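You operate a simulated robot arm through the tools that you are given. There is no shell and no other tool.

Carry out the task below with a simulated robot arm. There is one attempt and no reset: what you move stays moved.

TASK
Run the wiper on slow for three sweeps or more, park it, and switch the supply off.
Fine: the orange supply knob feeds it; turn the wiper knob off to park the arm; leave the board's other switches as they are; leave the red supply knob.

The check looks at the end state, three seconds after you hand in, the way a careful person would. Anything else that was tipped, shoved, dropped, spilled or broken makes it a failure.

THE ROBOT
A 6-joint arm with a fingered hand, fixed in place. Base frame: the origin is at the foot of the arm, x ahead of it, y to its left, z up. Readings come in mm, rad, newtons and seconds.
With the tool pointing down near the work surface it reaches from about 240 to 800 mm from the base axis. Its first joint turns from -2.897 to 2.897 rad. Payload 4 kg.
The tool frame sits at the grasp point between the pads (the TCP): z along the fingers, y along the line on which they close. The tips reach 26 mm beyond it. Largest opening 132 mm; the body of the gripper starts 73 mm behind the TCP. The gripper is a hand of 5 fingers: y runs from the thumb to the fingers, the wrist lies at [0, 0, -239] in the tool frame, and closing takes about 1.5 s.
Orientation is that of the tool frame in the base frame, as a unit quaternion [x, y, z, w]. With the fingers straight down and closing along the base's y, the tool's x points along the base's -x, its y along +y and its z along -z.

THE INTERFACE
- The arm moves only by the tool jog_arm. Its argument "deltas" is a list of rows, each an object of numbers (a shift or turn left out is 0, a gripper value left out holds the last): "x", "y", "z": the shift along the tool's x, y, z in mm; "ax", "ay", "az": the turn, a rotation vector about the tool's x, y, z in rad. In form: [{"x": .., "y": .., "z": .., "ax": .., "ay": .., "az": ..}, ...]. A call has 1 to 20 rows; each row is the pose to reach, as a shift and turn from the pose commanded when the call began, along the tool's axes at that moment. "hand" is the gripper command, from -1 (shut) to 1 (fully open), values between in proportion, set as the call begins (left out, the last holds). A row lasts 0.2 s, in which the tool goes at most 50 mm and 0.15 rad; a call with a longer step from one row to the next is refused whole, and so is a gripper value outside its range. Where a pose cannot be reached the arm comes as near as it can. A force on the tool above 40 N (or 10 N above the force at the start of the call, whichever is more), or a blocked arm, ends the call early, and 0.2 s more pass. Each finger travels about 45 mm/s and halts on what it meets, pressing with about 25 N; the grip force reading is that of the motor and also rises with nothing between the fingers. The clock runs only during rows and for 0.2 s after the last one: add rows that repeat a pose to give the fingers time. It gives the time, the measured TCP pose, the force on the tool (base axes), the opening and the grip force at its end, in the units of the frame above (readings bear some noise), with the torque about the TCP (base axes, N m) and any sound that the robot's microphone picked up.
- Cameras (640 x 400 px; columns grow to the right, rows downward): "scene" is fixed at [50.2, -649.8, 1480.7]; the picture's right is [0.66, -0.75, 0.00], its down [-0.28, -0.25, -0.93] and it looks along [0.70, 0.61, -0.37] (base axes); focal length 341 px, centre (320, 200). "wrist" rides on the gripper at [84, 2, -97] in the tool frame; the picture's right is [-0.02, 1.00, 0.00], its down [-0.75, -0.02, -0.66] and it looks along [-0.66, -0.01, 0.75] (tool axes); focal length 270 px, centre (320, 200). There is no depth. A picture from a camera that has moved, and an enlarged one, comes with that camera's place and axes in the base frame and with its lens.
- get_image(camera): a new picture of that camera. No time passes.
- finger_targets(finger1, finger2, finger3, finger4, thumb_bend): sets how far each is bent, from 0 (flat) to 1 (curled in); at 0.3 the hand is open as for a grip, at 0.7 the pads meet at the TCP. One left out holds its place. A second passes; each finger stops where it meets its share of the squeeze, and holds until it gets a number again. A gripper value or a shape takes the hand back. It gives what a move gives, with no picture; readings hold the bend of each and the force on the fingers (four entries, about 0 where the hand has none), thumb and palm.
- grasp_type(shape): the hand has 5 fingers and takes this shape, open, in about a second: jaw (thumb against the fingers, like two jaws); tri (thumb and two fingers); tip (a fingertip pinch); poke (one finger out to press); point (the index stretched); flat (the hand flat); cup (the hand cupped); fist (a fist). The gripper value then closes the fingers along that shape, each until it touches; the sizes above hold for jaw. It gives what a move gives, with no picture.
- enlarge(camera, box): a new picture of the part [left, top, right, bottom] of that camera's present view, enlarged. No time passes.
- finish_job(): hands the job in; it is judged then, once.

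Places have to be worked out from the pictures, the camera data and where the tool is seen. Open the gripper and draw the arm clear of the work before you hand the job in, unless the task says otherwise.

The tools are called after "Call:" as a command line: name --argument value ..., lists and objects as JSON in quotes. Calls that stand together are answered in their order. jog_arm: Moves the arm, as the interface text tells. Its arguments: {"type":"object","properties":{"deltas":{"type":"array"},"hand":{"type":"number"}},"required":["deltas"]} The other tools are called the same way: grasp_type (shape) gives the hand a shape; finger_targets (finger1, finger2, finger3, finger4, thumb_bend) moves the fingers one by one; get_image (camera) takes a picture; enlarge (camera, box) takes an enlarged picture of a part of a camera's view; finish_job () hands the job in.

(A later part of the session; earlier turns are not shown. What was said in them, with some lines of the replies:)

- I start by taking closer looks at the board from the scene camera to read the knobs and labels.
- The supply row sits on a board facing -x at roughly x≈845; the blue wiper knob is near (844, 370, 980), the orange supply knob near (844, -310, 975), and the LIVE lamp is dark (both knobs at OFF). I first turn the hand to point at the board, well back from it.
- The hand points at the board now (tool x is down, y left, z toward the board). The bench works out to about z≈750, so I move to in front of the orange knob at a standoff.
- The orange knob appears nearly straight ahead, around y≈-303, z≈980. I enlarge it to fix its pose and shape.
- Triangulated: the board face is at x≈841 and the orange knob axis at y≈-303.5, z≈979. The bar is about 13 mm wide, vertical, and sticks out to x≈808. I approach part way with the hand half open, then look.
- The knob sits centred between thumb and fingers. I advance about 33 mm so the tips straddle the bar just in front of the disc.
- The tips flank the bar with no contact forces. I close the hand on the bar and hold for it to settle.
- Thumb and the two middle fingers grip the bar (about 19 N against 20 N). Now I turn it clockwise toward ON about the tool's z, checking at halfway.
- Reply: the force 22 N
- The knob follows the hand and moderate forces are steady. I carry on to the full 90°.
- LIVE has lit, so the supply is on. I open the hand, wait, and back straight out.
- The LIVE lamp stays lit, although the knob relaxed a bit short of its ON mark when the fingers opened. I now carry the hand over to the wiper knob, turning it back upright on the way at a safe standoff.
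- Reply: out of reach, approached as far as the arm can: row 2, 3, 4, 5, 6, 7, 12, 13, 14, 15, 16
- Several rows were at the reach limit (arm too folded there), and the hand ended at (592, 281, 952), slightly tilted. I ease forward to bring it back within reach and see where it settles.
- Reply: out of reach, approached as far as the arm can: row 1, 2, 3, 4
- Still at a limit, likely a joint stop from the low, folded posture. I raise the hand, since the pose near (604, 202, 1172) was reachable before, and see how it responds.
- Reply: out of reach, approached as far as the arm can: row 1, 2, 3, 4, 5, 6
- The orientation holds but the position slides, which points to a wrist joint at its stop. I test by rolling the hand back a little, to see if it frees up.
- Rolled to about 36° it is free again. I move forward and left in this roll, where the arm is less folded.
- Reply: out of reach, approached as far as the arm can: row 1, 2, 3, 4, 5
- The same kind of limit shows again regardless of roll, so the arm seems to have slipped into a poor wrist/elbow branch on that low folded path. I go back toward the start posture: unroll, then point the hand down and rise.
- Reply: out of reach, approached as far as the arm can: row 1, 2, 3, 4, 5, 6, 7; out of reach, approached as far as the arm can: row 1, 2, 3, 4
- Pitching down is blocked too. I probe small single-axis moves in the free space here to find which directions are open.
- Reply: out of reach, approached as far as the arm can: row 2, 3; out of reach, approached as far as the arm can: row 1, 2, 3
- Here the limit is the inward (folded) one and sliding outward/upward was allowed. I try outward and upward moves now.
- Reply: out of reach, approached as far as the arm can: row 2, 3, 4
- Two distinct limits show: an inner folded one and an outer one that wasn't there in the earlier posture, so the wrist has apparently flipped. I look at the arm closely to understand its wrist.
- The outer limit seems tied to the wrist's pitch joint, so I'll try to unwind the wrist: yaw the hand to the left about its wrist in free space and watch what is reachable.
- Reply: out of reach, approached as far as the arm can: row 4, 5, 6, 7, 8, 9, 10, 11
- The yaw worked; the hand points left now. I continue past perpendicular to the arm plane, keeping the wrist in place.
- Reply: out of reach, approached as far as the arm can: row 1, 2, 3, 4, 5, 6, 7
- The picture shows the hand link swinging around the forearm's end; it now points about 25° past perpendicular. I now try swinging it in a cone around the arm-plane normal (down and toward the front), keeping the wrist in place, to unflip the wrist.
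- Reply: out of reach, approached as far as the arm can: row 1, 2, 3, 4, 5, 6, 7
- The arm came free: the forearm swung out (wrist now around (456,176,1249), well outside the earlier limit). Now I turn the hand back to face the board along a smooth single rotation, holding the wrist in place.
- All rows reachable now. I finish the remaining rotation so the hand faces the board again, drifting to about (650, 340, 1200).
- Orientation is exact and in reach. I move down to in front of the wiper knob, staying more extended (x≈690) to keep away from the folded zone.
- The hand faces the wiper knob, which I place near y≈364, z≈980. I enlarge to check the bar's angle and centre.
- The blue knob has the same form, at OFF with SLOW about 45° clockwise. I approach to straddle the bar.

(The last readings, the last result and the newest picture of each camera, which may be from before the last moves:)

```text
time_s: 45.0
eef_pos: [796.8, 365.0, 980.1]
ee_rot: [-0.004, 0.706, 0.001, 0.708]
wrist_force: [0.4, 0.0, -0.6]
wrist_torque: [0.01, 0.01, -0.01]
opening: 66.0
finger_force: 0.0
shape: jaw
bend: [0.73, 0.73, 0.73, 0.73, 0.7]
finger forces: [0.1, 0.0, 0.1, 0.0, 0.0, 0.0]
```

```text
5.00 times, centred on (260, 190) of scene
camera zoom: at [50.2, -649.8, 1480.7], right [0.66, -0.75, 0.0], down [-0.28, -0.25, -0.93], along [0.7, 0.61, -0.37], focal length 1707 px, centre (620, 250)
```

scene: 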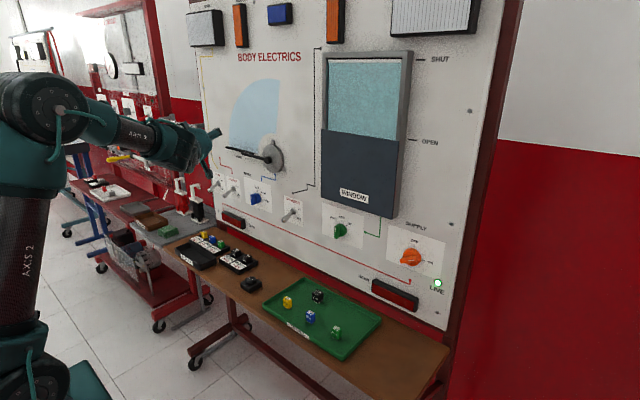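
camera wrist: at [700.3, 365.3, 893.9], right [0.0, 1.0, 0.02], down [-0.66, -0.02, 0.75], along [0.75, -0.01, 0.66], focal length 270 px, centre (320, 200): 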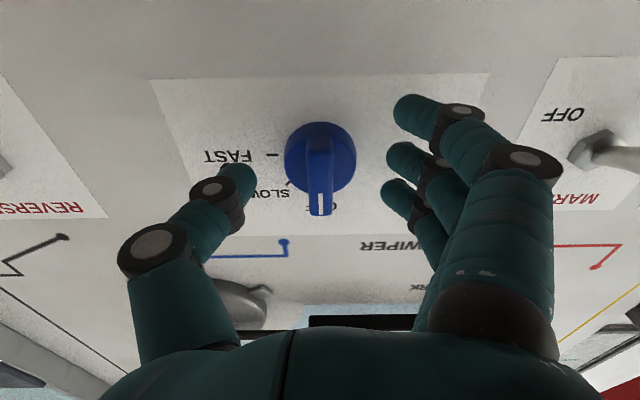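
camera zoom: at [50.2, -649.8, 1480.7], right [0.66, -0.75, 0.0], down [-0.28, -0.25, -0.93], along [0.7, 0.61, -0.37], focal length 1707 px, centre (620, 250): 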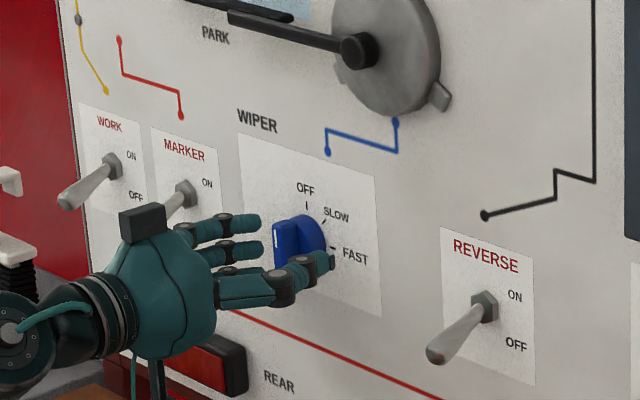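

The bar is centred between thumb and fingers. When I let go of the supply knob an outer finger had hooked past the bar's end and dragged it, so here I raise the hand 10 mm so three fingers bear on the bar and the fourth clears it, then close.

Call:
jog_arm --deltas '[{"x": -10}, {"x": -10}]'

Call:
jog_arm --deltas '[{"x": 0}, {"x": 0}, {"x": 0}, {"x": 0}, {"x": 0}, {"x": 0}]' --hand -1

Call:
get_image --camera "wrist"

Call:
enlarge --camera "scene" --box '[200, 150, 320, 230]'

```text
time_s: 45.6
eef_pos: [796.6, 364.8, 988.7]
ee_rot: [-0.003, 0.707, 0.001, 0.708]
wrist_force: [-0.1, 0.0, -1.1]
wrist_torque: [0.01, 0.0, 0.0]
opening: 65.8
finger_force: 0.1
shape: jaw
bend: [0.73, 0.73, 0.73, 0.73, 0.7]
finger forces: [0.0, 0.0, 0.0, 0.0, 0.1, 0.0]
```

```text
time_s: 47.0
eef_pos: [797.9, 365.2, 989.9]
ee_rot: [-0.002, 0.707, 0.0, 0.708]
wrist_force: [2.4, -1.8, -0.2]
wrist_torque: [0.21, 0.06, 0.06]
opening: 5.1
finger_force: 25.3
shape: jaw
bend: [0.71, 0.71, 0.71, 0.66, 0.7]
finger forces: [5.9, 6.8, 6.5, 0.0, 20.2, 0.0]
```

```text
taken
camera wrist: at [699.9, 365.4, 903.4], right [0.0, 1.0, 0.02], down [-0.66, -0.02, 0.75], along [0.75, -0.01, 0.66], focal length 270 px, centre (320, 200)
```

wrist: 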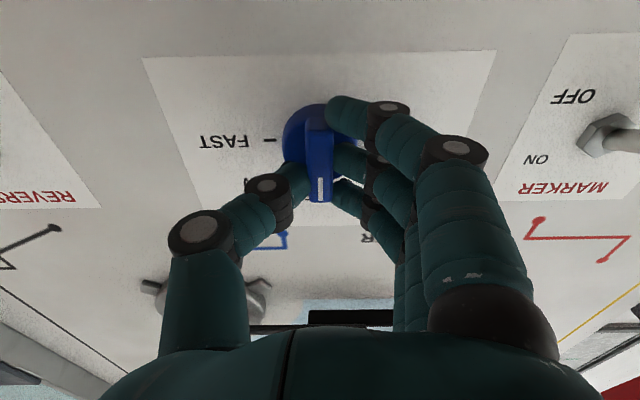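

```text
5.00 times, centred on (260, 190) of scene
camera zoom: at [50.2, -649.8, 1480.7], right [0.66, -0.75, 0.0], down [-0.28, -0.25, -0.93], along [0.7, 0.61, -0.37], focal length 1707 px, centre (620, 250)
```

zoom: 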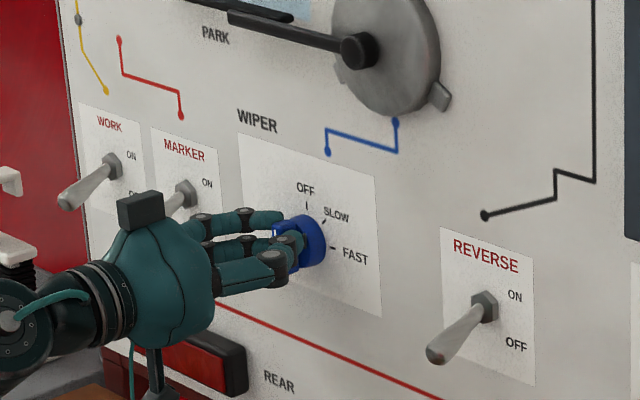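

Three fingers and the thumb hold the bar evenly (6/7/6.5 N vs 20 N) and the fourth finger is clear. I turn about 45° clockwise around the knob's axis.

Call:
jog_arm --deltas '[{"x": 0.09, "y": -1.43, "az": 0.13}, {"x": 0.37, "y": -2.83, "az": 0.26}, {"x": 0.83, "y": -4.18, "az": 0.39}, {"x": 1.45, "y": -5.47, "az": 0.52}, {"x": 2.24, "y": -6.66, "az": 0.65}, {"x": 3.2, "y": -7.78, "az": 0.785}, {"x": 3.2, "y": -7.78, "az": 0.785}]'

Call:
get_image --camera "wrist"

Call:
enlarge --camera "scene" --box '[200, 150, 320, 230]'

```text
time_s: 48.6
eef_pos: [796.2, 357.6, 985.5]
ee_rot: [0.269, 0.653, 0.272, 0.653]
wrist_force: [2.8, 10.5, 1.5]
wrist_torque: [0.09, -0.11, 0.3]
opening: 4.1
finger_force: 24.9
shape: jaw
bend: [0.7, 0.71, 0.71, 0.66, 0.7]
finger forces: [8.7, 9.8, 9.7, 0.0, 17.1, 0.1]
```

```text
taken
camera wrist: at [699.3, 417.6, 926.1], right [-0.01, 0.69, 0.72], down [-0.66, -0.55, 0.52], along [0.75, -0.47, 0.46], focal length 270 px, centre (320, 200)
```

wrist: 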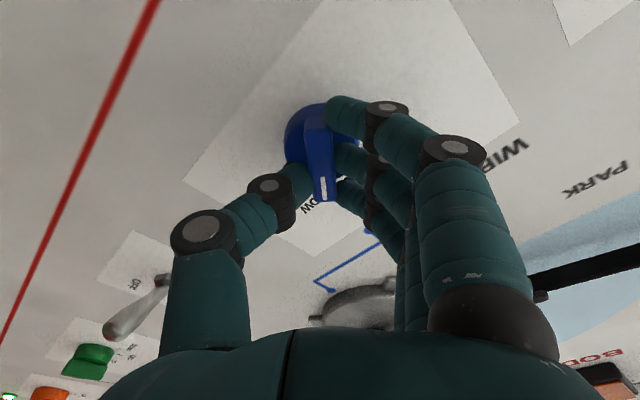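

```text
5.00 times, centred on (260, 190) of scene
camera zoom: at [50.2, -649.8, 1480.7], right [0.66, -0.75, 0.0], down [-0.28, -0.25, -0.93], along [0.7, 0.61, -0.37], focal length 1707 px, centre (620, 250)
```

zoom: 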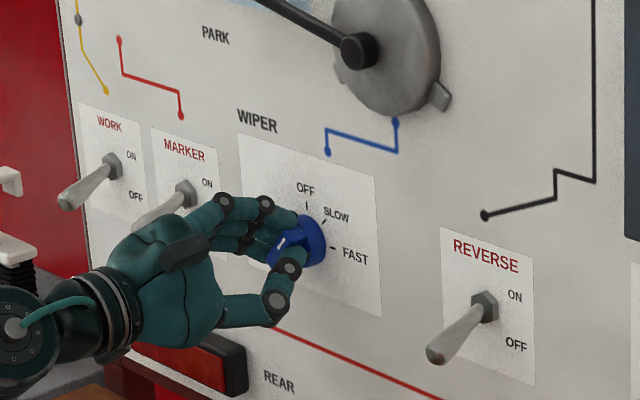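

The wiper arm has begun to lift, so SLOW is engaged. I keep hold of the knob and let time run, taking pictures to time the sweeps.

Call:
jog_arm --deltas '[{"x": 0}, {"x": 0}, {"x": 0}]'

Call:
get_image --camera "scene"

Call:
jog_arm --deltas '[{"x": 0}, {"x": 0}, {"x": 0}]'

Call:
enlarge --camera "scene" --box '[200, 60, 320, 230]'

Call:
jog_arm --deltas '[{"x": 0}, {"x": 0}, {"x": 0}]'

Call:
enlarge --camera "scene" --box '[200, 60, 320, 230]'

Call:
jog_arm --deltas '[{"x": 0}, {"x": 0}, {"x": 0}]'

Call:
enlarge --camera "scene" --box '[200, 60, 320, 230]'

```text
time_s: 49.4
eef_pos: [797.7, 357.0, 985.1]
ee_rot: [0.268, 0.654, 0.271, 0.653]
wrist_force: [1.0, 11.8, 0.1]
wrist_torque: [0.07, -0.12, 0.35]
opening: 4.2
finger_force: 24.8
shape: jaw
bend: [0.7, 0.71, 0.71, 0.66, 0.7]
finger forces: [9.0, 11.5, 9.9, 0.0, 16.8, 0.1]
```

```text
taken
```

scene: 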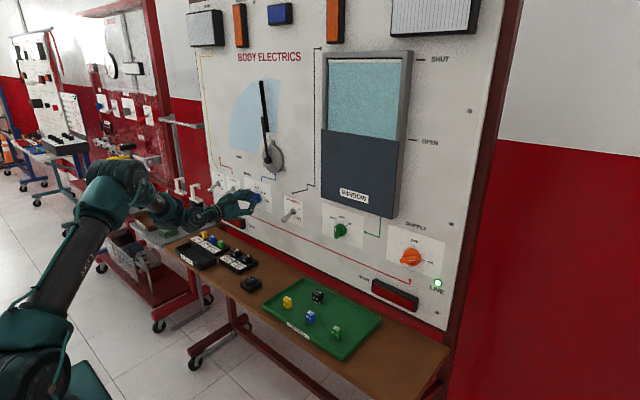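

```text
time_s: 50.2
eef_pos: [797.3, 356.9, 985.4]
ee_rot: [0.267, 0.654, 0.273, 0.653]
wrist_force: [-0.5, 13.2, 1.3]
wrist_torque: [0.08, -0.09, 0.34]
opening: 4.3
finger_force: 24.3
shape: jaw
bend: [0.7, 0.71, 0.71, 0.66, 0.7]
finger forces: [9.2, 12.2, 9.9, 0.0, 16.8, 0.0]
```

```text
2.35 times, centred on (260, 145) of scene
camera zoom: at [50.2, -649.8, 1480.7], right [0.66, -0.75, 0.0], down [-0.28, -0.25, -0.93], along [0.7, 0.61, -0.37], focal length 803 px, centre (461, 329)
```

zoom: 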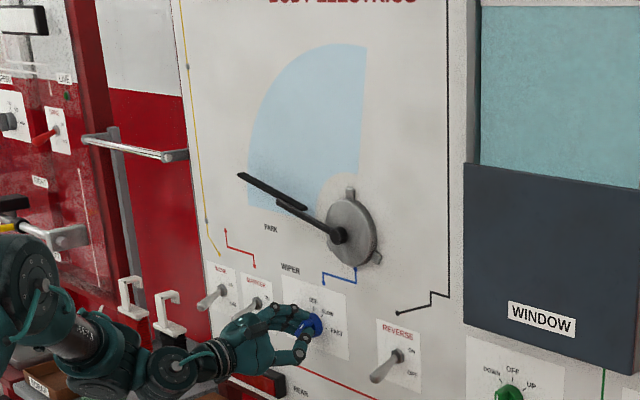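

```text
time_s: 51.0
eef_pos: [797.1, 357.7, 985.6]
ee_rot: [0.268, 0.654, 0.271, 0.654]
wrist_force: [0.0, 13.0, -0.6]
wrist_torque: [0.08, -0.11, 0.37]
opening: 4.0
finger_force: 25.3
shape: jaw
bend: [0.7, 0.71, 0.71, 0.66, 0.7]
finger forces: [9.4, 12.4, 10.0, 0.0, 16.8, 0.1]
```

```text
2.35 times, centred on (260, 145) of scene
camera zoom: at [50.2, -649.8, 1480.7], right [0.66, -0.75, 0.0], down [-0.28, -0.25, -0.93], along [0.7, 0.61, -0.37], focal length 803 px, centre (461, 329)
```

zoom: 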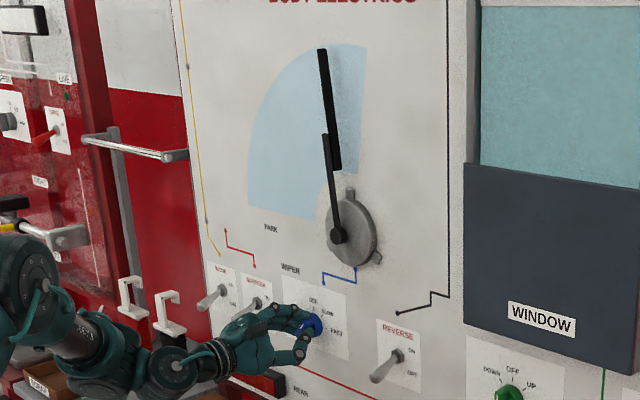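

```text
time_s: 51.8
eef_pos: [797.1, 357.8, 984.9]
ee_rot: [0.268, 0.654, 0.271, 0.654]
wrist_force: [-1.0, 12.9, -0.5]
wrist_torque: [0.09, -0.1, 0.39]
opening: 4.2
finger_force: 25.2
shape: jaw
bend: [0.7, 0.71, 0.71, 0.66, 0.7]
finger forces: [9.6, 12.6, 9.9, 0.0, 16.8, 0.0]
```

```text
2.35 times, centred on (260, 145) of scene
camera zoom: at [50.2, -649.8, 1480.7], right [0.66, -0.75, 0.0], down [-0.28, -0.25, -0.93], along [0.7, 0.61, -0.37], focal length 803 px, centre (461, 329)
```

zoom: 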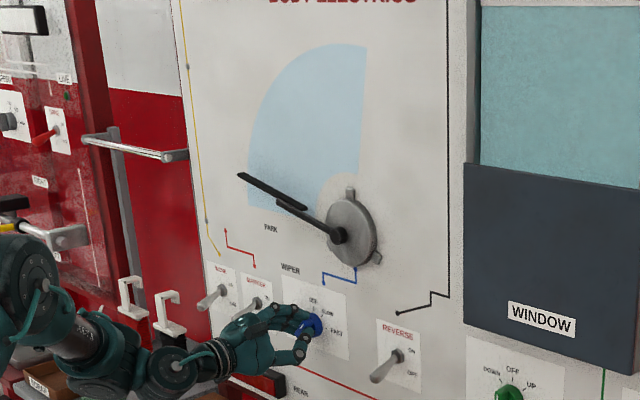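

The arm is sweeping, with an apparent period of around 1.6 s. I check the knob's pointer is really on SLOW and sample more finely.

Call:
enlarge --camera "scene" --box '[230, 175, 290, 220]'

Call:
jog_arm --deltas '[{"x": 0}]'

Call:
enlarge --camera "scene" --box '[200, 60, 320, 230]'

Call:
jog_arm --deltas '[{"x": 0}]'

Call:
enlarge --camera "scene" --box '[200, 60, 320, 230]'

Call:
jog_arm --deltas '[{"x": 0}]'

Call:
enlarge --camera "scene" --box '[200, 60, 320, 230]'

```text
8.89 times, centred on (260, 198) of scene
camera zoom: at [50.2, -649.8, 1480.7], right [0.66, -0.75, 0.0], down [-0.28, -0.25, -0.93], along [0.7, 0.61, -0.37], focal length 3035 px, centre (853, 222)
```

zoom: 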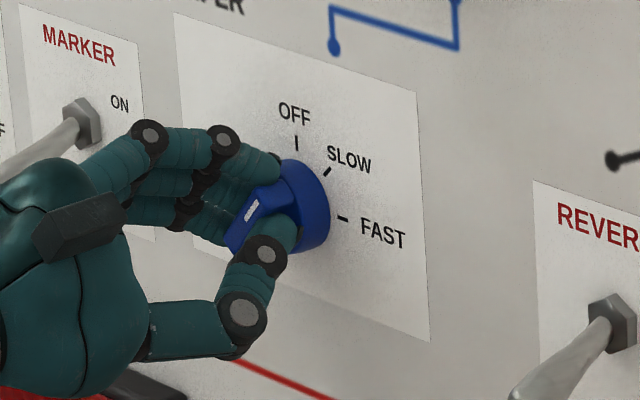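

```text
time_s: 52.2
eef_pos: [797.1, 356.5, 985.8]
ee_rot: [0.268, 0.654, 0.271, 0.653]
wrist_force: [-1.8, 14.3, -0.8]
wrist_torque: [0.08, -0.09, 0.4]
opening: 4.4
finger_force: 25.2
shape: jaw
bend: [0.7, 0.71, 0.71, 0.66, 0.7]
finger forces: [9.6, 12.6, 9.9, 0.1, 17.0, 0.0]
```

```text
2.35 times, centred on (260, 145) of scene
camera zoom: at [50.2, -649.8, 1480.7], right [0.66, -0.75, 0.0], down [-0.28, -0.25, -0.93], along [0.7, 0.61, -0.37], focal length 803 px, centre (461, 329)
```

zoom: 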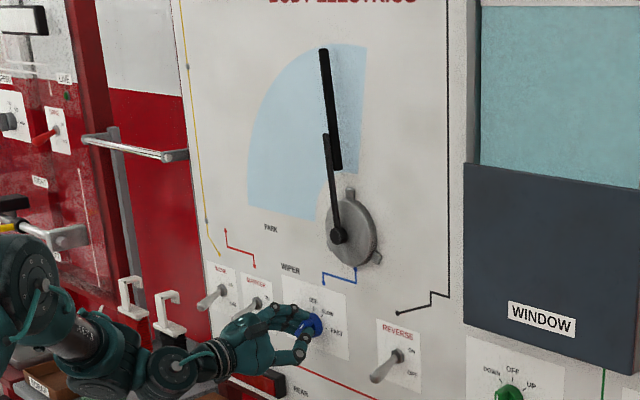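

```text
time_s: 52.6
eef_pos: [796.9, 357.9, 985.8]
ee_rot: [0.267, 0.654, 0.271, 0.654]
wrist_force: [-1.0, 14.3, -1.0]
wrist_torque: [0.09, -0.06, 0.39]
opening: 3.9
finger_force: 25.4
shape: jaw
bend: [0.7, 0.71, 0.71, 0.66, 0.7]
finger forces: [9.5, 12.6, 9.8, 0.1, 16.9, 0.0]
```

```text
2.35 times, centred on (260, 145) of scene
camera zoom: at [50.2, -649.8, 1480.7], right [0.66, -0.75, 0.0], down [-0.28, -0.25, -0.93], along [0.7, 0.61, -0.37], focal length 803 px, centre (461, 329)
```

zoom: 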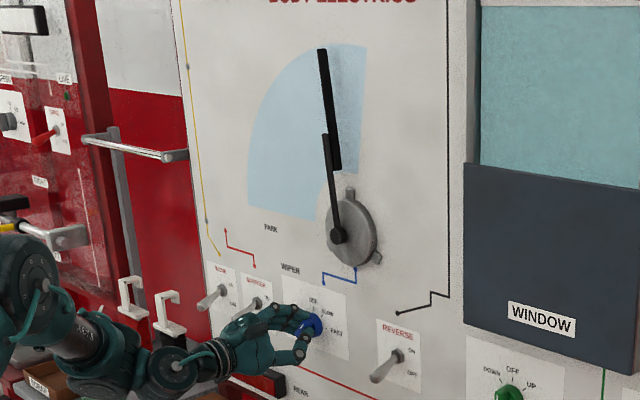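

```text
time_s: 53.0
eef_pos: [797.4, 358.0, 984.3]
ee_rot: [0.268, 0.654, 0.271, 0.653]
wrist_force: [-0.7, 13.7, -1.5]
wrist_torque: [0.09, -0.09, 0.39]
opening: 4.0
finger_force: 25.0
shape: jaw
bend: [0.7, 0.71, 0.71, 0.66, 0.7]
finger forces: [9.5, 12.6, 9.9, 0.1, 16.8, 0.1]
```

```text
2.35 times, centred on (260, 145) of scene
camera zoom: at [50.2, -649.8, 1480.7], right [0.66, -0.75, 0.0], down [-0.28, -0.25, -0.93], along [0.7, 0.61, -0.37], focal length 803 px, centre (461, 329)
```

zoom: 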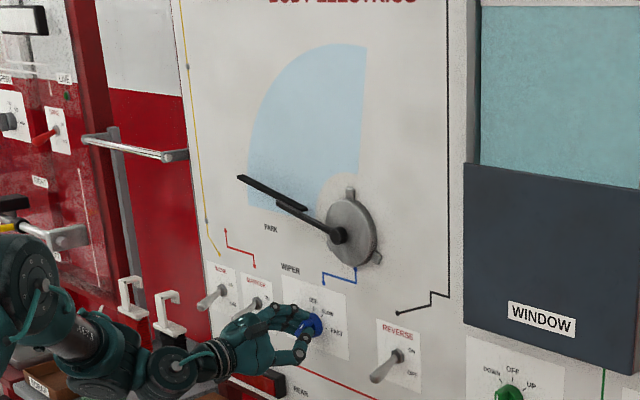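

The period is 1.6 s (about 38 sweeps a minute), with the pointer on the SLOW mark; three tops have gone by already. I let it run several seconds more for a safe margin.

Call:
jog_arm --deltas '[{"x": 0}, {"x": 0}, {"x": 0}, {"x": 0}, {"x": 0}, {"x": 0}, {"x": 0}, {"x": 0}, {"x": 0}, {"x": 0}, {"x": 0}, {"x": 0}, {"x": 0}, {"x": 0}, {"x": 0}, {"x": 0}, {"x": 0}, {"x": 0}, {"x": 0}, {"x": 0}]'

Call:
enlarge --camera "scene" --box '[200, 60, 320, 230]'

Call:
jog_arm --deltas '[{"x": 0}]'

Call:
enlarge --camera "scene" --box '[200, 60, 320, 230]'

```text
time_s: 57.2
eef_pos: [797.3, 357.1, 985.4]
ee_rot: [0.267, 0.654, 0.271, 0.653]
wrist_force: [-1.7, 15.0, -0.5]
wrist_torque: [0.11, -0.11, 0.41]
opening: 4.2
finger_force: 25.2
shape: jaw
bend: [0.7, 0.71, 0.71, 0.66, 0.7]
finger forces: [9.6, 12.6, 9.8, 0.0, 16.9, 0.0]
```

```text
2.35 times, centred on (260, 145) of scene
camera zoom: at [50.2, -649.8, 1480.7], right [0.66, -0.75, 0.0], down [-0.28, -0.25, -0.93], along [0.7, 0.61, -0.37], focal length 803 px, centre (461, 329)
```

zoom: 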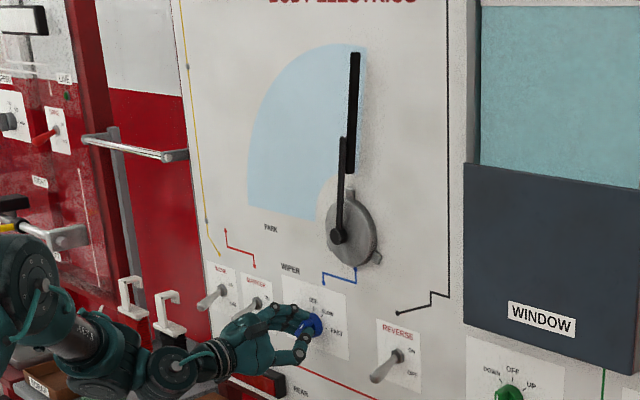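

```text
time_s: 57.6
eef_pos: [797.6, 356.1, 986.4]
ee_rot: [0.267, 0.655, 0.271, 0.653]
wrist_force: [-2.0, 14.4, -1.6]
wrist_torque: [0.1, -0.09, 0.42]
opening: 4.1
finger_force: 24.8
shape: jaw
bend: [0.7, 0.71, 0.71, 0.66, 0.7]
finger forces: [9.7, 12.6, 9.8, 0.0, 16.9, 0.0]
```

```text
2.35 times, centred on (260, 145) of scene
camera zoom: at [50.2, -649.8, 1480.7], right [0.66, -0.75, 0.0], down [-0.28, -0.25, -0.93], along [0.7, 0.61, -0.37], focal length 803 px, centre (461, 329)
```

zoom: 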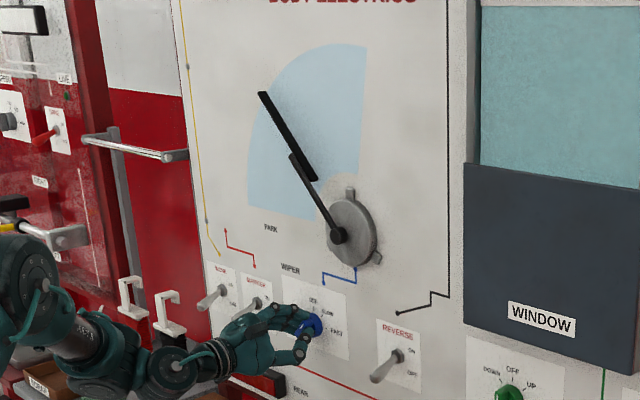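

About six slow sweeps are done. I turn the knob back to OFF (slightly past upright to take up slack) and let the arm park.

Call:
jog_arm --deltas '[{"x": 0.09, "y": 1.43, "az": -0.13}, {"x": 0.37, "y": 2.83, "az": -0.26}, {"x": 0.83, "y": 4.18, "az": -0.39}, {"x": 1.45, "y": 5.47, "az": -0.52}, {"x": 2.24, "y": 6.66, "az": -0.65}, {"x": 3.2, "y": 7.78, "az": -0.785}, {"x": 3.6, "y": 8.2, "az": -0.85}, {"x": 3.6, "y": 8.2, "az": -0.85}, {"x": 3.6, "y": 8.2, "az": -0.85}]'

Call:
get_image --camera "wrist"

Call:
enlarge --camera "scene" --box '[200, 60, 320, 230]'

```text
time_s: 59.6
eef_pos: [797.1, 364.8, 987.8]
ee_rot: [-0.024, 0.706, -0.023, 0.707]
wrist_force: [5.1, -2.1, 0.1]
wrist_torque: [0.32, -0.02, 0.05]
opening: 4.4
finger_force: 24.9
shape: jaw
bend: [0.7, 0.71, 0.71, 0.66, 0.7]
finger forces: [7.0, 8.2, 5.9, 0.0, 23.0, 0.1]
```

```text
taken
camera wrist: at [699.5, 359.4, 903.3], right [0.0, 1.0, -0.05], down [-0.66, 0.03, 0.75], along [0.75, 0.03, 0.66], focal length 270 px, centre (320, 200)
```

wrist: 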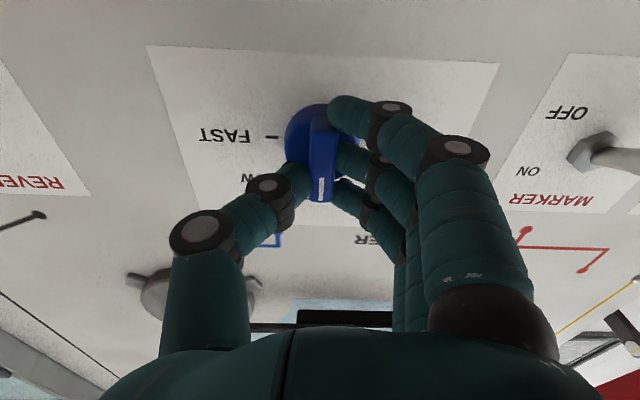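

```text
2.35 times, centred on (260, 145) of scene
camera zoom: at [50.2, -649.8, 1480.7], right [0.66, -0.75, 0.0], down [-0.28, -0.25, -0.93], along [0.7, 0.61, -0.37], focal length 803 px, centre (461, 329)
```

zoom: 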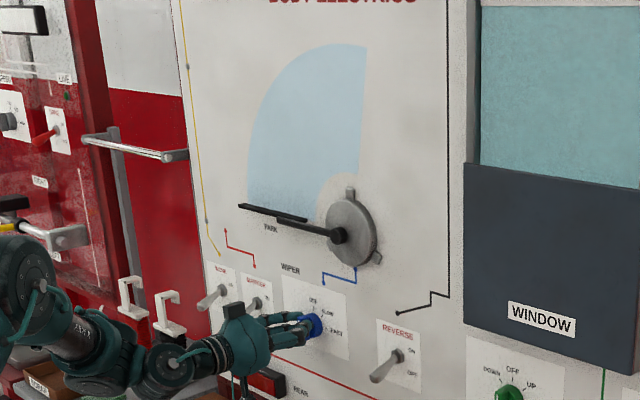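

The arm is back at PARK. I open the hand and back straight out to x≈690.

Call:
jog_arm --deltas '[{"x": 0}, {"x": 0}, {"x": 0}, {"x": 0}, {"x": 0}, {"z": -20}, {"z": -60}, {"z": -100}, {"z": -105}, {"z": -105}]' --hand 0

Call:
enlarge --camera "wrist" --box '[220, 20, 420, 145]'

Call:
enlarge --camera "scene" --box '[200, 60, 320, 230]'

Call:
enlarge --camera "scene" --box '[230, 175, 290, 220]'

```text
time_s: 61.8
eef_pos: [691.2, 365.0, 990.0]
ee_rot: [-0.026, 0.706, -0.02, 0.707]
wrist_force: [-0.3, 0.0, -0.2]
wrist_torque: [-0.02, -0.02, 0.01]
opening: 65.0
finger_force: 0.0
shape: jaw
bend: [0.73, 0.73, 0.73, 0.73, 0.7]
finger forces: [0.0, 0.0, 0.0, 0.0, 0.0, 0.0]
```

```text
3.20 times, centred on (320, 82) of wrist
camera zoom: at [594.1, 359.4, 904.6], right [0.0, 1.0, -0.05], down [-0.66, 0.03, 0.75], along [0.75, 0.03, 0.66], focal length 865 px, centre (320, 576)
```

zoom: 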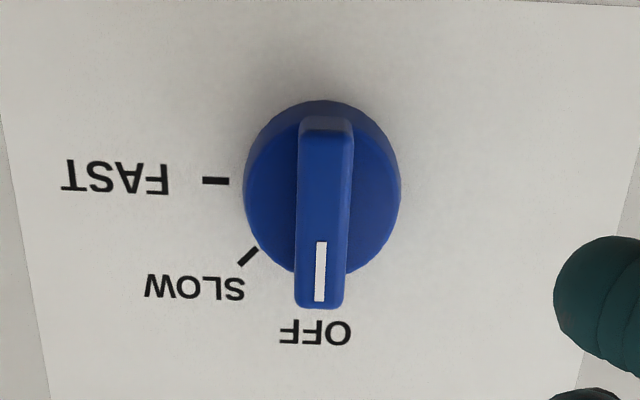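

```text
2.35 times, centred on (260, 145) of scene
camera zoom: at [50.2, -649.8, 1480.7], right [0.66, -0.75, 0.0], down [-0.28, -0.25, -0.93], along [0.7, 0.61, -0.37], focal length 803 px, centre (461, 329)
```

zoom: 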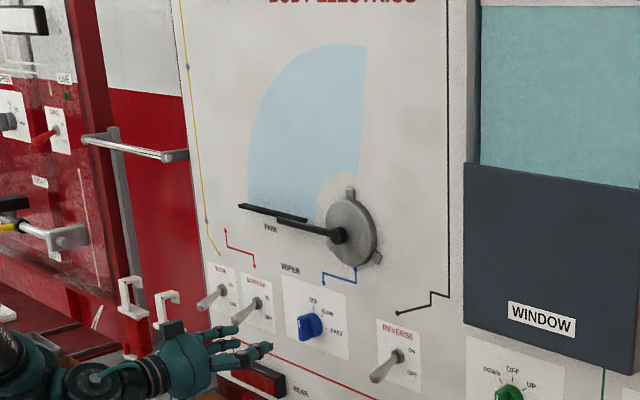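

```text
8.89 times, centred on (260, 198) of scene
camera zoom: at [50.2, -649.8, 1480.7], right [0.66, -0.75, 0.0], down [-0.28, -0.25, -0.93], along [0.7, 0.61, -0.37], focal length 3035 px, centre (853, 222)
```

zoom: 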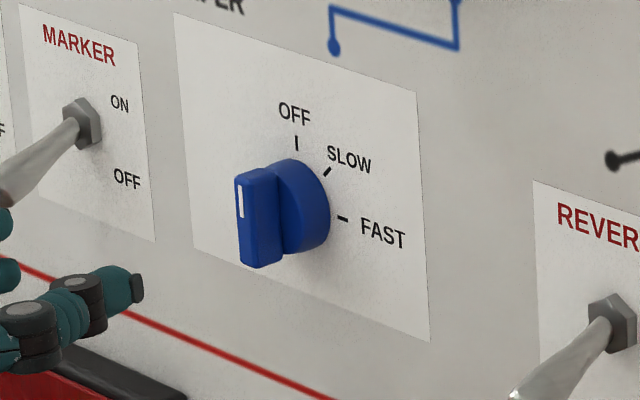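

The wiper knob is squarely at OFF and the arm is parked. Now I rise to z≈1150 and cross over, staying extended, to above the supply knob.

Call:
jog_arm --deltas '[{"x": -40, "y": 0, "az": 0.02}, {"x": -80, "y": -10, "az": 0.04}, {"x": -120, "y": -40, "az": 0.065}, {"x": -160, "y": -80, "az": 0.065}, {"x": -160, "y": -125, "az": 0.065}, {"x": -160, "y": -170, "az": 0.065}, {"x": -160, "y": -215, "az": 0.065}, {"x": -160, "y": -260, "az": 0.065}, {"x": -160, "y": -305, "az": 0.065}, {"x": -160, "y": -350, "az": 0.065}, {"x": -160, "y": -395, "az": 0.065}, {"x": -160, "y": -440, "az": 0.065}, {"x": -160, "y": -485, "az": 0.065}, {"x": -160, "y": -530, "az": 0.065}, {"x": -160, "y": -575, "az": 0.065}, {"x": -160, "y": -620, "az": 0.065}, {"x": -160, "y": -665, "az": 0.065}, {"x": -160, "y": -665, "az": 0.065}]'

```text
refused: row 4 steps farther than a row can; nothing moved
```

One row stepped too far; I soften the corner and resend.

Call:
jog_arm --deltas '[{"x": -40, "y": 0, "az": 0.02}, {"x": -80, "y": -8, "az": 0.04}, {"x": -120, "y": -30, "az": 0.065}, {"x": -150, "y": -65, "az": 0.065}, {"x": -160, "y": -110, "az": 0.065}, {"x": -160, "y": -156, "az": 0.065}, {"x": -160, "y": -202, "az": 0.065}, {"x": -160, "y": -248, "az": 0.065}, {"x": -160, "y": -294, "az": 0.065}, {"x": -160, "y": -340, "az": 0.065}, {"x": -160, "y": -386, "az": 0.065}, {"x": -160, "y": -432, "az": 0.065}, {"x": -160, "y": -478, "az": 0.065}, {"x": -160, "y": -524, "az": 0.065}, {"x": -160, "y": -570, "az": 0.065}, {"x": -160, "y": -616, "az": 0.065}, {"x": -160, "y": -662, "az": 0.065}, {"x": -160, "y": -665, "az": 0.065}]'

```text
time_s: 65.6
eef_pos: [694.3, -288.2, 1192.8]
ee_rot: [-0.002, 0.707, 0.0, 0.708]
wrist_force: [0.7, -0.7, 0.3]
wrist_torque: [-0.02, 0.05, 0.03]
opening: 65.4
finger_force: 0.1
shape: jaw
bend: [0.73, 0.73, 0.73, 0.73, 0.7]
finger forces: [0.0, 0.0, 0.1, 0.1, 0.1, 0.0]
```

All reachable. I descend to face the supply knob at the same standoff.

Call:
jog_arm --deltas '[{"x": 43, "y": -3, "z": -4}, {"x": 86, "y": -6, "z": -4}, {"x": 129, "y": -9, "z": -4}, {"x": 172, "y": -12, "z": -4}, {"x": 213, "y": -14, "z": -4}, {"x": 213, "y": -14, "z": -4}]'

Call:
enlarge --camera "wrist" --box '[220, 20, 420, 145]'

Call:
enlarge --camera "scene" --box '[380, 225, 460, 290]'

```text
time_s: 67.0
eef_pos: [687.7, -303.6, 978.5]
ee_rot: [-0.003, 0.706, 0.001, 0.708]
wrist_force: [-0.1, -0.3, 0.4]
wrist_torque: [-0.04, -0.01, 0.02]
opening: 64.8
finger_force: 0.1
shape: jaw
bend: [0.73, 0.73, 0.73, 0.73, 0.7]
finger forces: [0.0, 0.1, 0.0, 0.0, 0.1, 0.0]
```

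```text
3.20 times, centred on (320, 82) of wrist
camera zoom: at [591.7, -302.0, 893.4], right [0.0, 1.0, 0.02], down [-0.66, -0.02, 0.75], along [0.75, -0.01, 0.66], focal length 865 px, centre (320, 576)
```

zoom: 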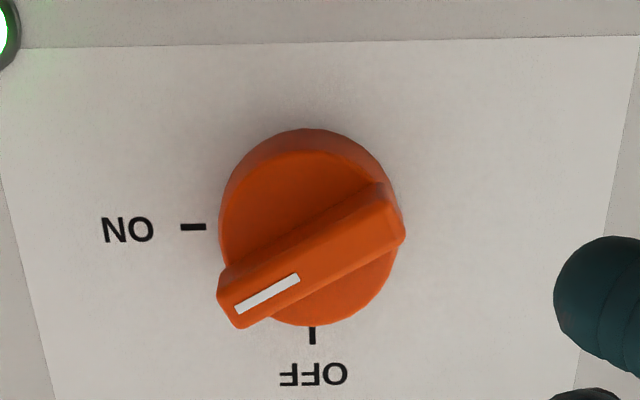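

```text
6.15 times, centred on (420, 258) of scene
camera zoom: at [50.2, -649.8, 1480.7], right [0.66, -0.75, 0.0], down [-0.28, -0.25, -0.93], along [0.7, 0.61, -0.37], focal length 2101 px, centre (-295, -154)
```

zoom: 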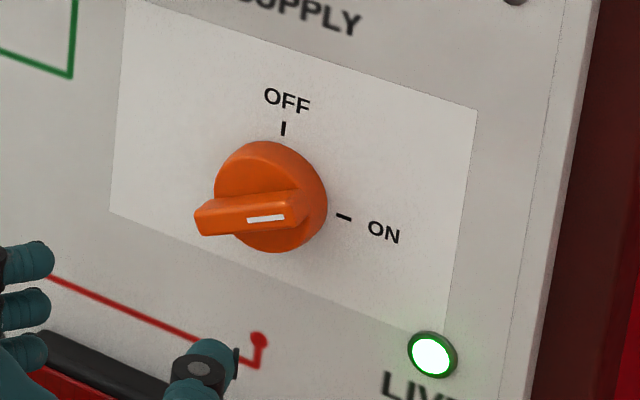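

The supply knob's pointer stands about 62° from OFF. I roll the hand to match the bar, offset so that three fingers will bear and the fourth clears.

Call:
jog_arm --deltas '[{"x": -0.6, "y": -1.1, "az": 0.136}, {"x": -1.2, "y": -2.3, "az": 0.272}, {"x": -1.7, "y": -3.4, "az": 0.408}, {"x": -2.3, "y": -4.5, "az": 0.544}, {"x": -2.9, "y": -5.7, "az": 0.68}, {"x": -3.5, "y": -6.8, "az": 0.816}, {"x": -4, "y": -8, "az": 0.952}, {"x": -4.6, "y": -9.1, "az": 1.085}, {"x": -4.6, "y": -9.1, "az": 1.085}]'

Call:
get_image --camera "wrist"

```text
time_s: 69.0
eef_pos: [690.4, -311.0, 985.0]
ee_rot: [0.364, 0.606, 0.367, 0.605]
wrist_force: [0.9, -1.1, -0.6]
wrist_torque: [-0.01, 0.01, -0.01]
opening: 65.2
finger_force: 0.1
shape: jaw
bend: [0.73, 0.73, 0.73, 0.73, 0.7]
finger forces: [0.0, 0.0, 0.0, 0.0, 0.1, 0.0]
```

```text
taken
camera wrist: at [592.8, -236.6, 946.2], right [0.0, 0.45, 0.89], down [-0.66, -0.68, 0.34], along [0.76, -0.58, 0.3], focal length 270 px, centre (320, 200)
```

wrist: 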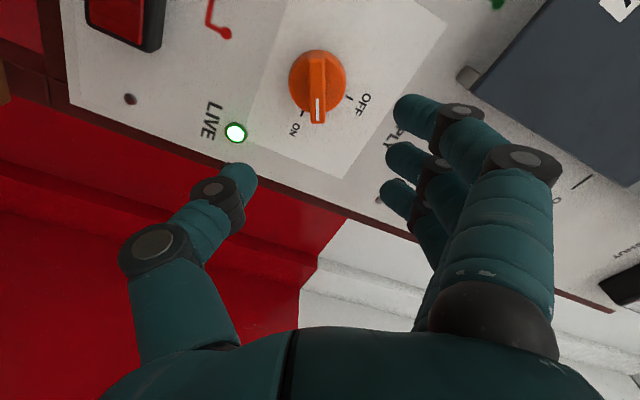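

The bar lines up with the hand. I advance to straddle it.

Call:
jog_arm --deltas '[{"y": -2, "z": 35}, {"y": -2, "z": 70}, {"y": -2, "z": 95}, {"y": -2, "z": 106}, {"y": -2, "z": 106}]'

Call:
get_image --camera "wrist"

Call:
enlarge --camera "scene" --box '[350, 220, 470, 300]'

```text
time_s: 70.2
eef_pos: [797.2, -311.4, 982.0]
ee_rot: [0.363, 0.607, 0.366, 0.605]
wrist_force: [0.6, 0.0, 0.1]
wrist_torque: [0.0, 0.0, 0.01]
opening: 65.6
finger_force: 0.1
shape: jaw
bend: [0.73, 0.73, 0.73, 0.73, 0.7]
finger forces: [0.0, 0.0, 0.1, 0.0, 0.0, 0.0]
```

```text
taken
camera wrist: at [699.3, -237.2, 943.7], right [0.0, 0.45, 0.89], down [-0.66, -0.67, 0.34], along [0.76, -0.58, 0.3], focal length 270 px, centre (320, 200)
```

wrist: 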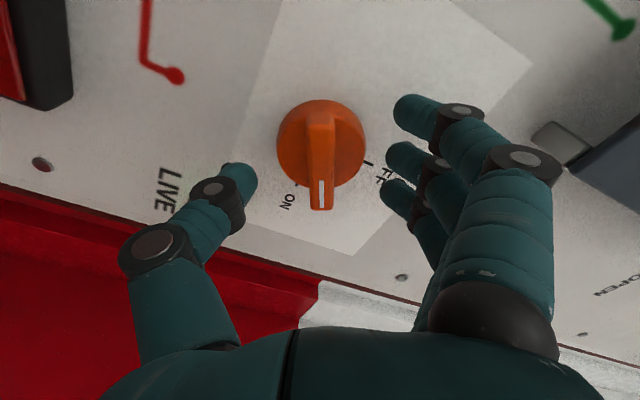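

```text
5.00 times, centred on (410, 260) of scene
camera zoom: at [50.2, -649.8, 1480.7], right [0.66, -0.75, 0.0], down [-0.28, -0.25, -0.93], along [0.7, 0.61, -0.37], focal length 1707 px, centre (-130, -100)
```

zoom: 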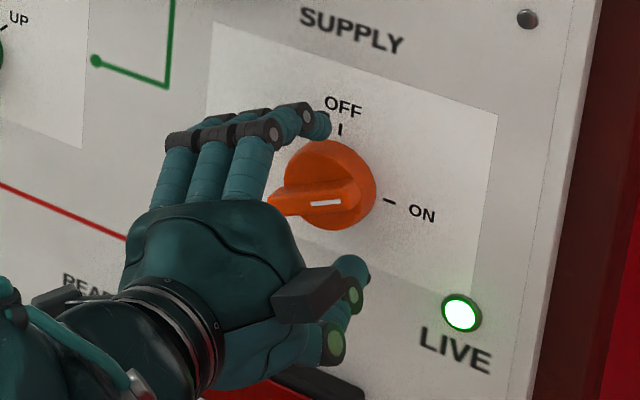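

Aligned. I shift 4 mm more so the fourth finger clears the longer bar, then close.

Call:
jog_arm --deltas '[{"x": -4}, {"x": -4}]'

Call:
jog_arm --deltas '[{"x": 0}, {"x": 0}, {"x": 0}, {"x": 0}, {"x": 0}, {"x": 0}]' --hand -1

Call:
get_image --camera "wrist"

Call:
enlarge --camera "scene" --box '[350, 220, 470, 300]'

```text
time_s: 70.8
eef_pos: [796.5, -315.7, 985.0]
ee_rot: [0.363, 0.607, 0.366, 0.606]
wrist_force: [-0.4, -0.4, -0.3]
wrist_torque: [-0.01, 0.04, -0.02]
opening: 65.2
finger_force: 0.1
shape: jaw
bend: [0.73, 0.73, 0.73, 0.73, 0.7]
finger forces: [0.1, 0.0, 0.1, 0.1, 0.0, 0.0]
```

```text
time_s: 72.2
eef_pos: [796.3, -314.7, 985.4]
ee_rot: [0.363, 0.606, 0.366, 0.606]
wrist_force: [0.5, 2.7, 2.2]
wrist_torque: [0.07, -0.2, 0.05]
opening: 6.6
finger_force: 25.2
shape: jaw
bend: [0.71, 0.71, 0.71, 0.66, 0.71]
finger forces: [5.3, 6.6, 12.9, 0.0, 18.6, 0.0]
```

```text
taken
camera wrist: at [699.2, -240.4, 946.0], right [0.0, 0.45, 0.89], down [-0.66, -0.68, 0.34], along [0.76, -0.58, 0.3], focal length 270 px, centre (320, 200)
```

wrist: 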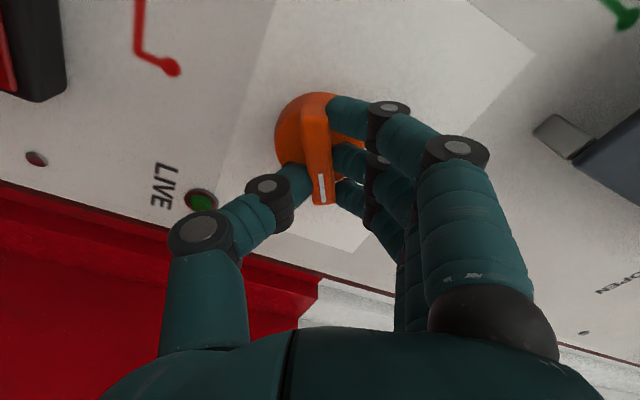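

```text
5.00 times, centred on (410, 260) of scene
camera zoom: at [50.2, -649.8, 1480.7], right [0.66, -0.75, 0.0], down [-0.28, -0.25, -0.93], along [0.7, 0.61, -0.37], focal length 1707 px, centre (-130, -100)
```

zoom: 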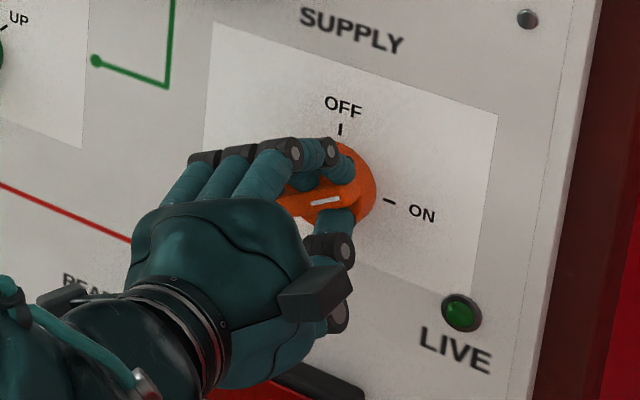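

The grip slightly nudged the knob and the LIVE lamp is already out. I turn it the rest of the way to OFF about its axis.

Call:
jog_arm --deltas '[{"x": 0.11, "y": 1.62, "az": -0.13}, {"x": 0.42, "y": 3.21, "az": -0.26}, {"x": 0.94, "y": 4.75, "az": -0.39}, {"x": 1.65, "y": 6.21, "az": -0.52}, {"x": 2.55, "y": 7.56, "az": -0.65}, {"x": 3.61, "y": 8.79, "az": -0.78}, {"x": 4.83, "y": 9.87, "az": -0.91}, {"x": 6.17, "y": 10.78, "az": -1.04}, {"x": 7.34, "y": 11.38, "az": -1.145}, {"x": 7.34, "y": 11.38, "az": -1.145}]'

Call:
get_image --camera "wrist"

Call:
enlarge --camera "scene" --box '[350, 220, 470, 300]'

```text
time_s: 74.4
eef_pos: [796.2, -304.1, 991.4]
ee_rot: [-0.023, 0.707, -0.021, 0.707]
wrist_force: [0.4, -6.6, -7.2]
wrist_torque: [0.48, 0.17, -0.06]
opening: 6.0
finger_force: 25.1
shape: jaw
bend: [0.71, 0.71, 0.71, 0.66, 0.71]
finger forces: [8.5, 6.2, 4.9, 0.0, 25.9, 0.0]
```

```text
taken
camera wrist: at [699.2, -308.6, 906.2], right [0.0, 1.0, -0.04], down [-0.66, 0.03, 0.75], along [0.75, 0.03, 0.66], focal length 270 px, centre (320, 200)
```

wrist: 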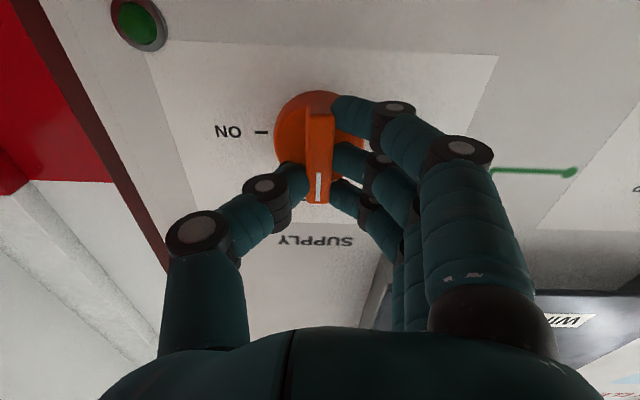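

```text
5.00 times, centred on (410, 260) of scene
camera zoom: at [50.2, -649.8, 1480.7], right [0.66, -0.75, 0.0], down [-0.28, -0.25, -0.93], along [0.7, 0.61, -0.37], focal length 1707 px, centre (-130, -100)
```

zoom: 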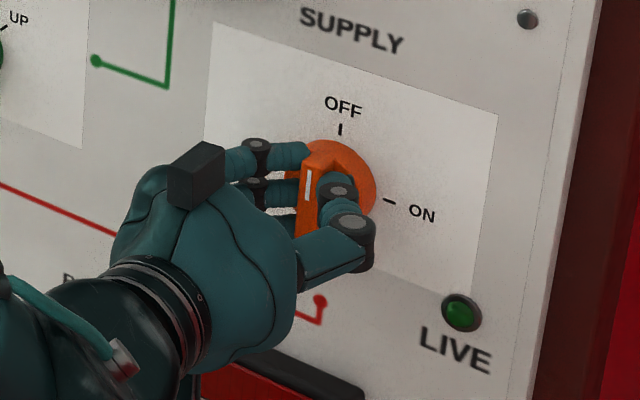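

The supply knob is upright at OFF and LIVE is dark. I open the hand, wait, and withdraw.

Call:
jog_arm --deltas '[{"x": 0}, {"x": 0}, {"x": 0}, {"x": 0}, {"x": 0}, {"z": -20}, {"z": -60}, {"z": -100}, {"z": -105}, {"z": -105}]' --hand 0.2

Call:
enlarge --camera "wrist" --box '[220, 20, 420, 145]'

Call:
get_image --camera "scene"

Call:
enlarge --camera "scene" --box '[380, 225, 460, 290]'

```text
time_s: 76.6
eef_pos: [690.5, -304.4, 992.0]
ee_rot: [-0.024, 0.706, -0.021, 0.707]
wrist_force: [-0.2, 0.1, 0.3]
wrist_torque: [-0.02, 0.01, 0.0]
opening: 78.9
finger_force: 0.0
shape: jaw
bend: [0.71, 0.71, 0.71, 0.71, 0.69]
finger forces: [0.1, 0.1, 0.1, 0.0, 0.0, 0.0]
```

```text
3.20 times, centred on (320, 82) of wrist
camera zoom: at [594.0, -309.7, 906.7], right [0.0, 1.0, -0.04], down [-0.66, 0.03, 0.75], along [0.75, 0.03, 0.66], focal length 865 px, centre (320, 576)
```

zoom: 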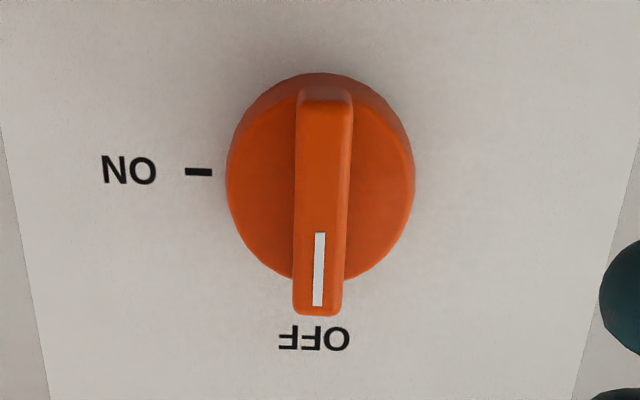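

```text
taken
```

scene: 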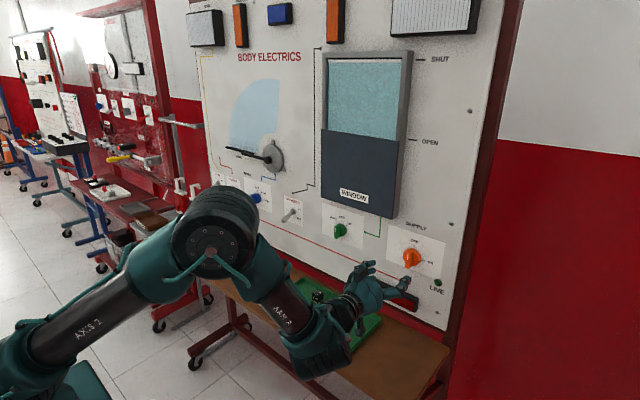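

```text
6.15 times, centred on (420, 258) of scene
camera zoom: at [50.2, -649.8, 1480.7], right [0.66, -0.75, 0.0], down [-0.28, -0.25, -0.93], along [0.7, 0.61, -0.37], focal length 2101 px, centre (-295, -154)
```

zoom: 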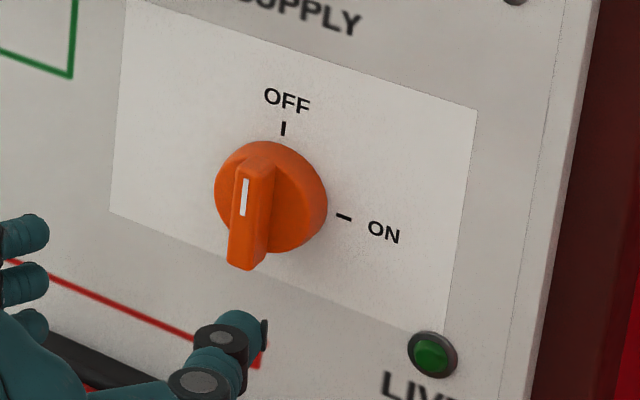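

Supply knob is exactly at OFF, lamp dark, wiper parked. I raise the arm clear with the hand open, then do a last look over the bench and board.

Call:
jog_arm --deltas '[{"x": -40, "z": -5}, {"x": -80, "z": -10}, {"x": -120, "z": -20}, {"x": -160, "z": -30}, {"x": -200, "z": -40}, {"x": -200, "z": -40}]' --hand 1

Call:
get_image --camera "scene"

Call:
enlarge --camera "scene" --box '[190, 130, 330, 240]'

```text
time_s: 78.0
eef_pos: [651.2, -291.4, 1191.7]
ee_rot: [-0.023, 0.706, -0.021, 0.707]
wrist_force: [-0.3, 0.1, -0.1]
wrist_torque: [0.0, 0.0, -0.05]
opening: 131.5
finger_force: 0.0
shape: jaw
bend: [0.3, 0.3, 0.3, 0.3, 0.3]
finger forces: [0.0, 0.0, 0.0, 0.0, 0.0, 0.1]
```

```text
taken
```

scene: 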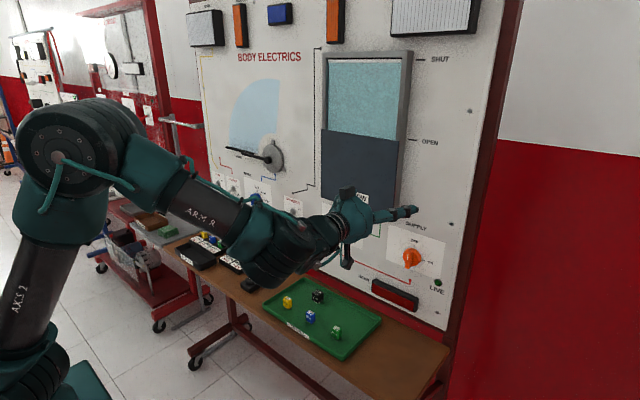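

```text
3.64 times, centred on (260, 185) of scene
camera zoom: at [50.2, -649.8, 1480.7], right [0.66, -0.75, 0.0], down [-0.28, -0.25, -0.93], along [0.7, 0.61, -0.37], focal length 1241 px, centre (538, 254)
```

zoom: 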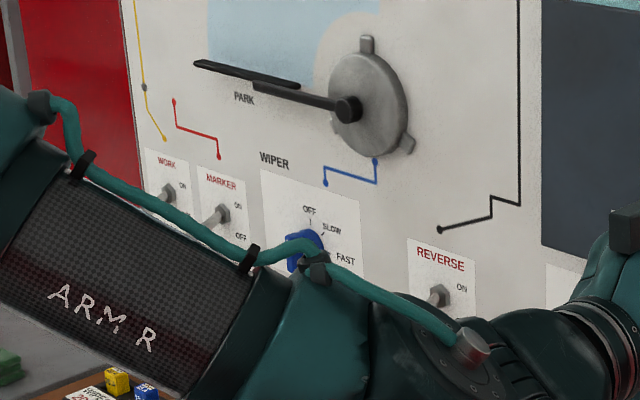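

The wiper is parked, both knobs are at OFF, LIVE is dark, and the other switches and bench items look untouched. The hand is open and clear of the board, so I hand in.

Call:
finish_job

```text
The job is handed in.
```

The wiper ran on SLOW for about six sweeps, then I turned its knob to OFF and the arm returned to PARK. After that I turned the orange supply knob back to OFF, and the LIVE lamp is dark.

- **Other switches:** the toggles, the green WINDOW knob and the bench items look unmoved in the last pictures. I saw no red supply knob on this board and touched no other knob.
- **Supply knob while on:** it slipped back to about 62° when I first let go of it, short of its ON mark. LIVE stayed lit for the whole run.
- **When the supply cut out:** LIVE went dark as I gripped the knob to switch it off. The wiper was already parked by then.
- **Arm snag:** on the way to the wiper knob the arm got stuck against a joint limit. I freed it in open space, clear of the board and bench.

The hand finished open and drawn back from the board.
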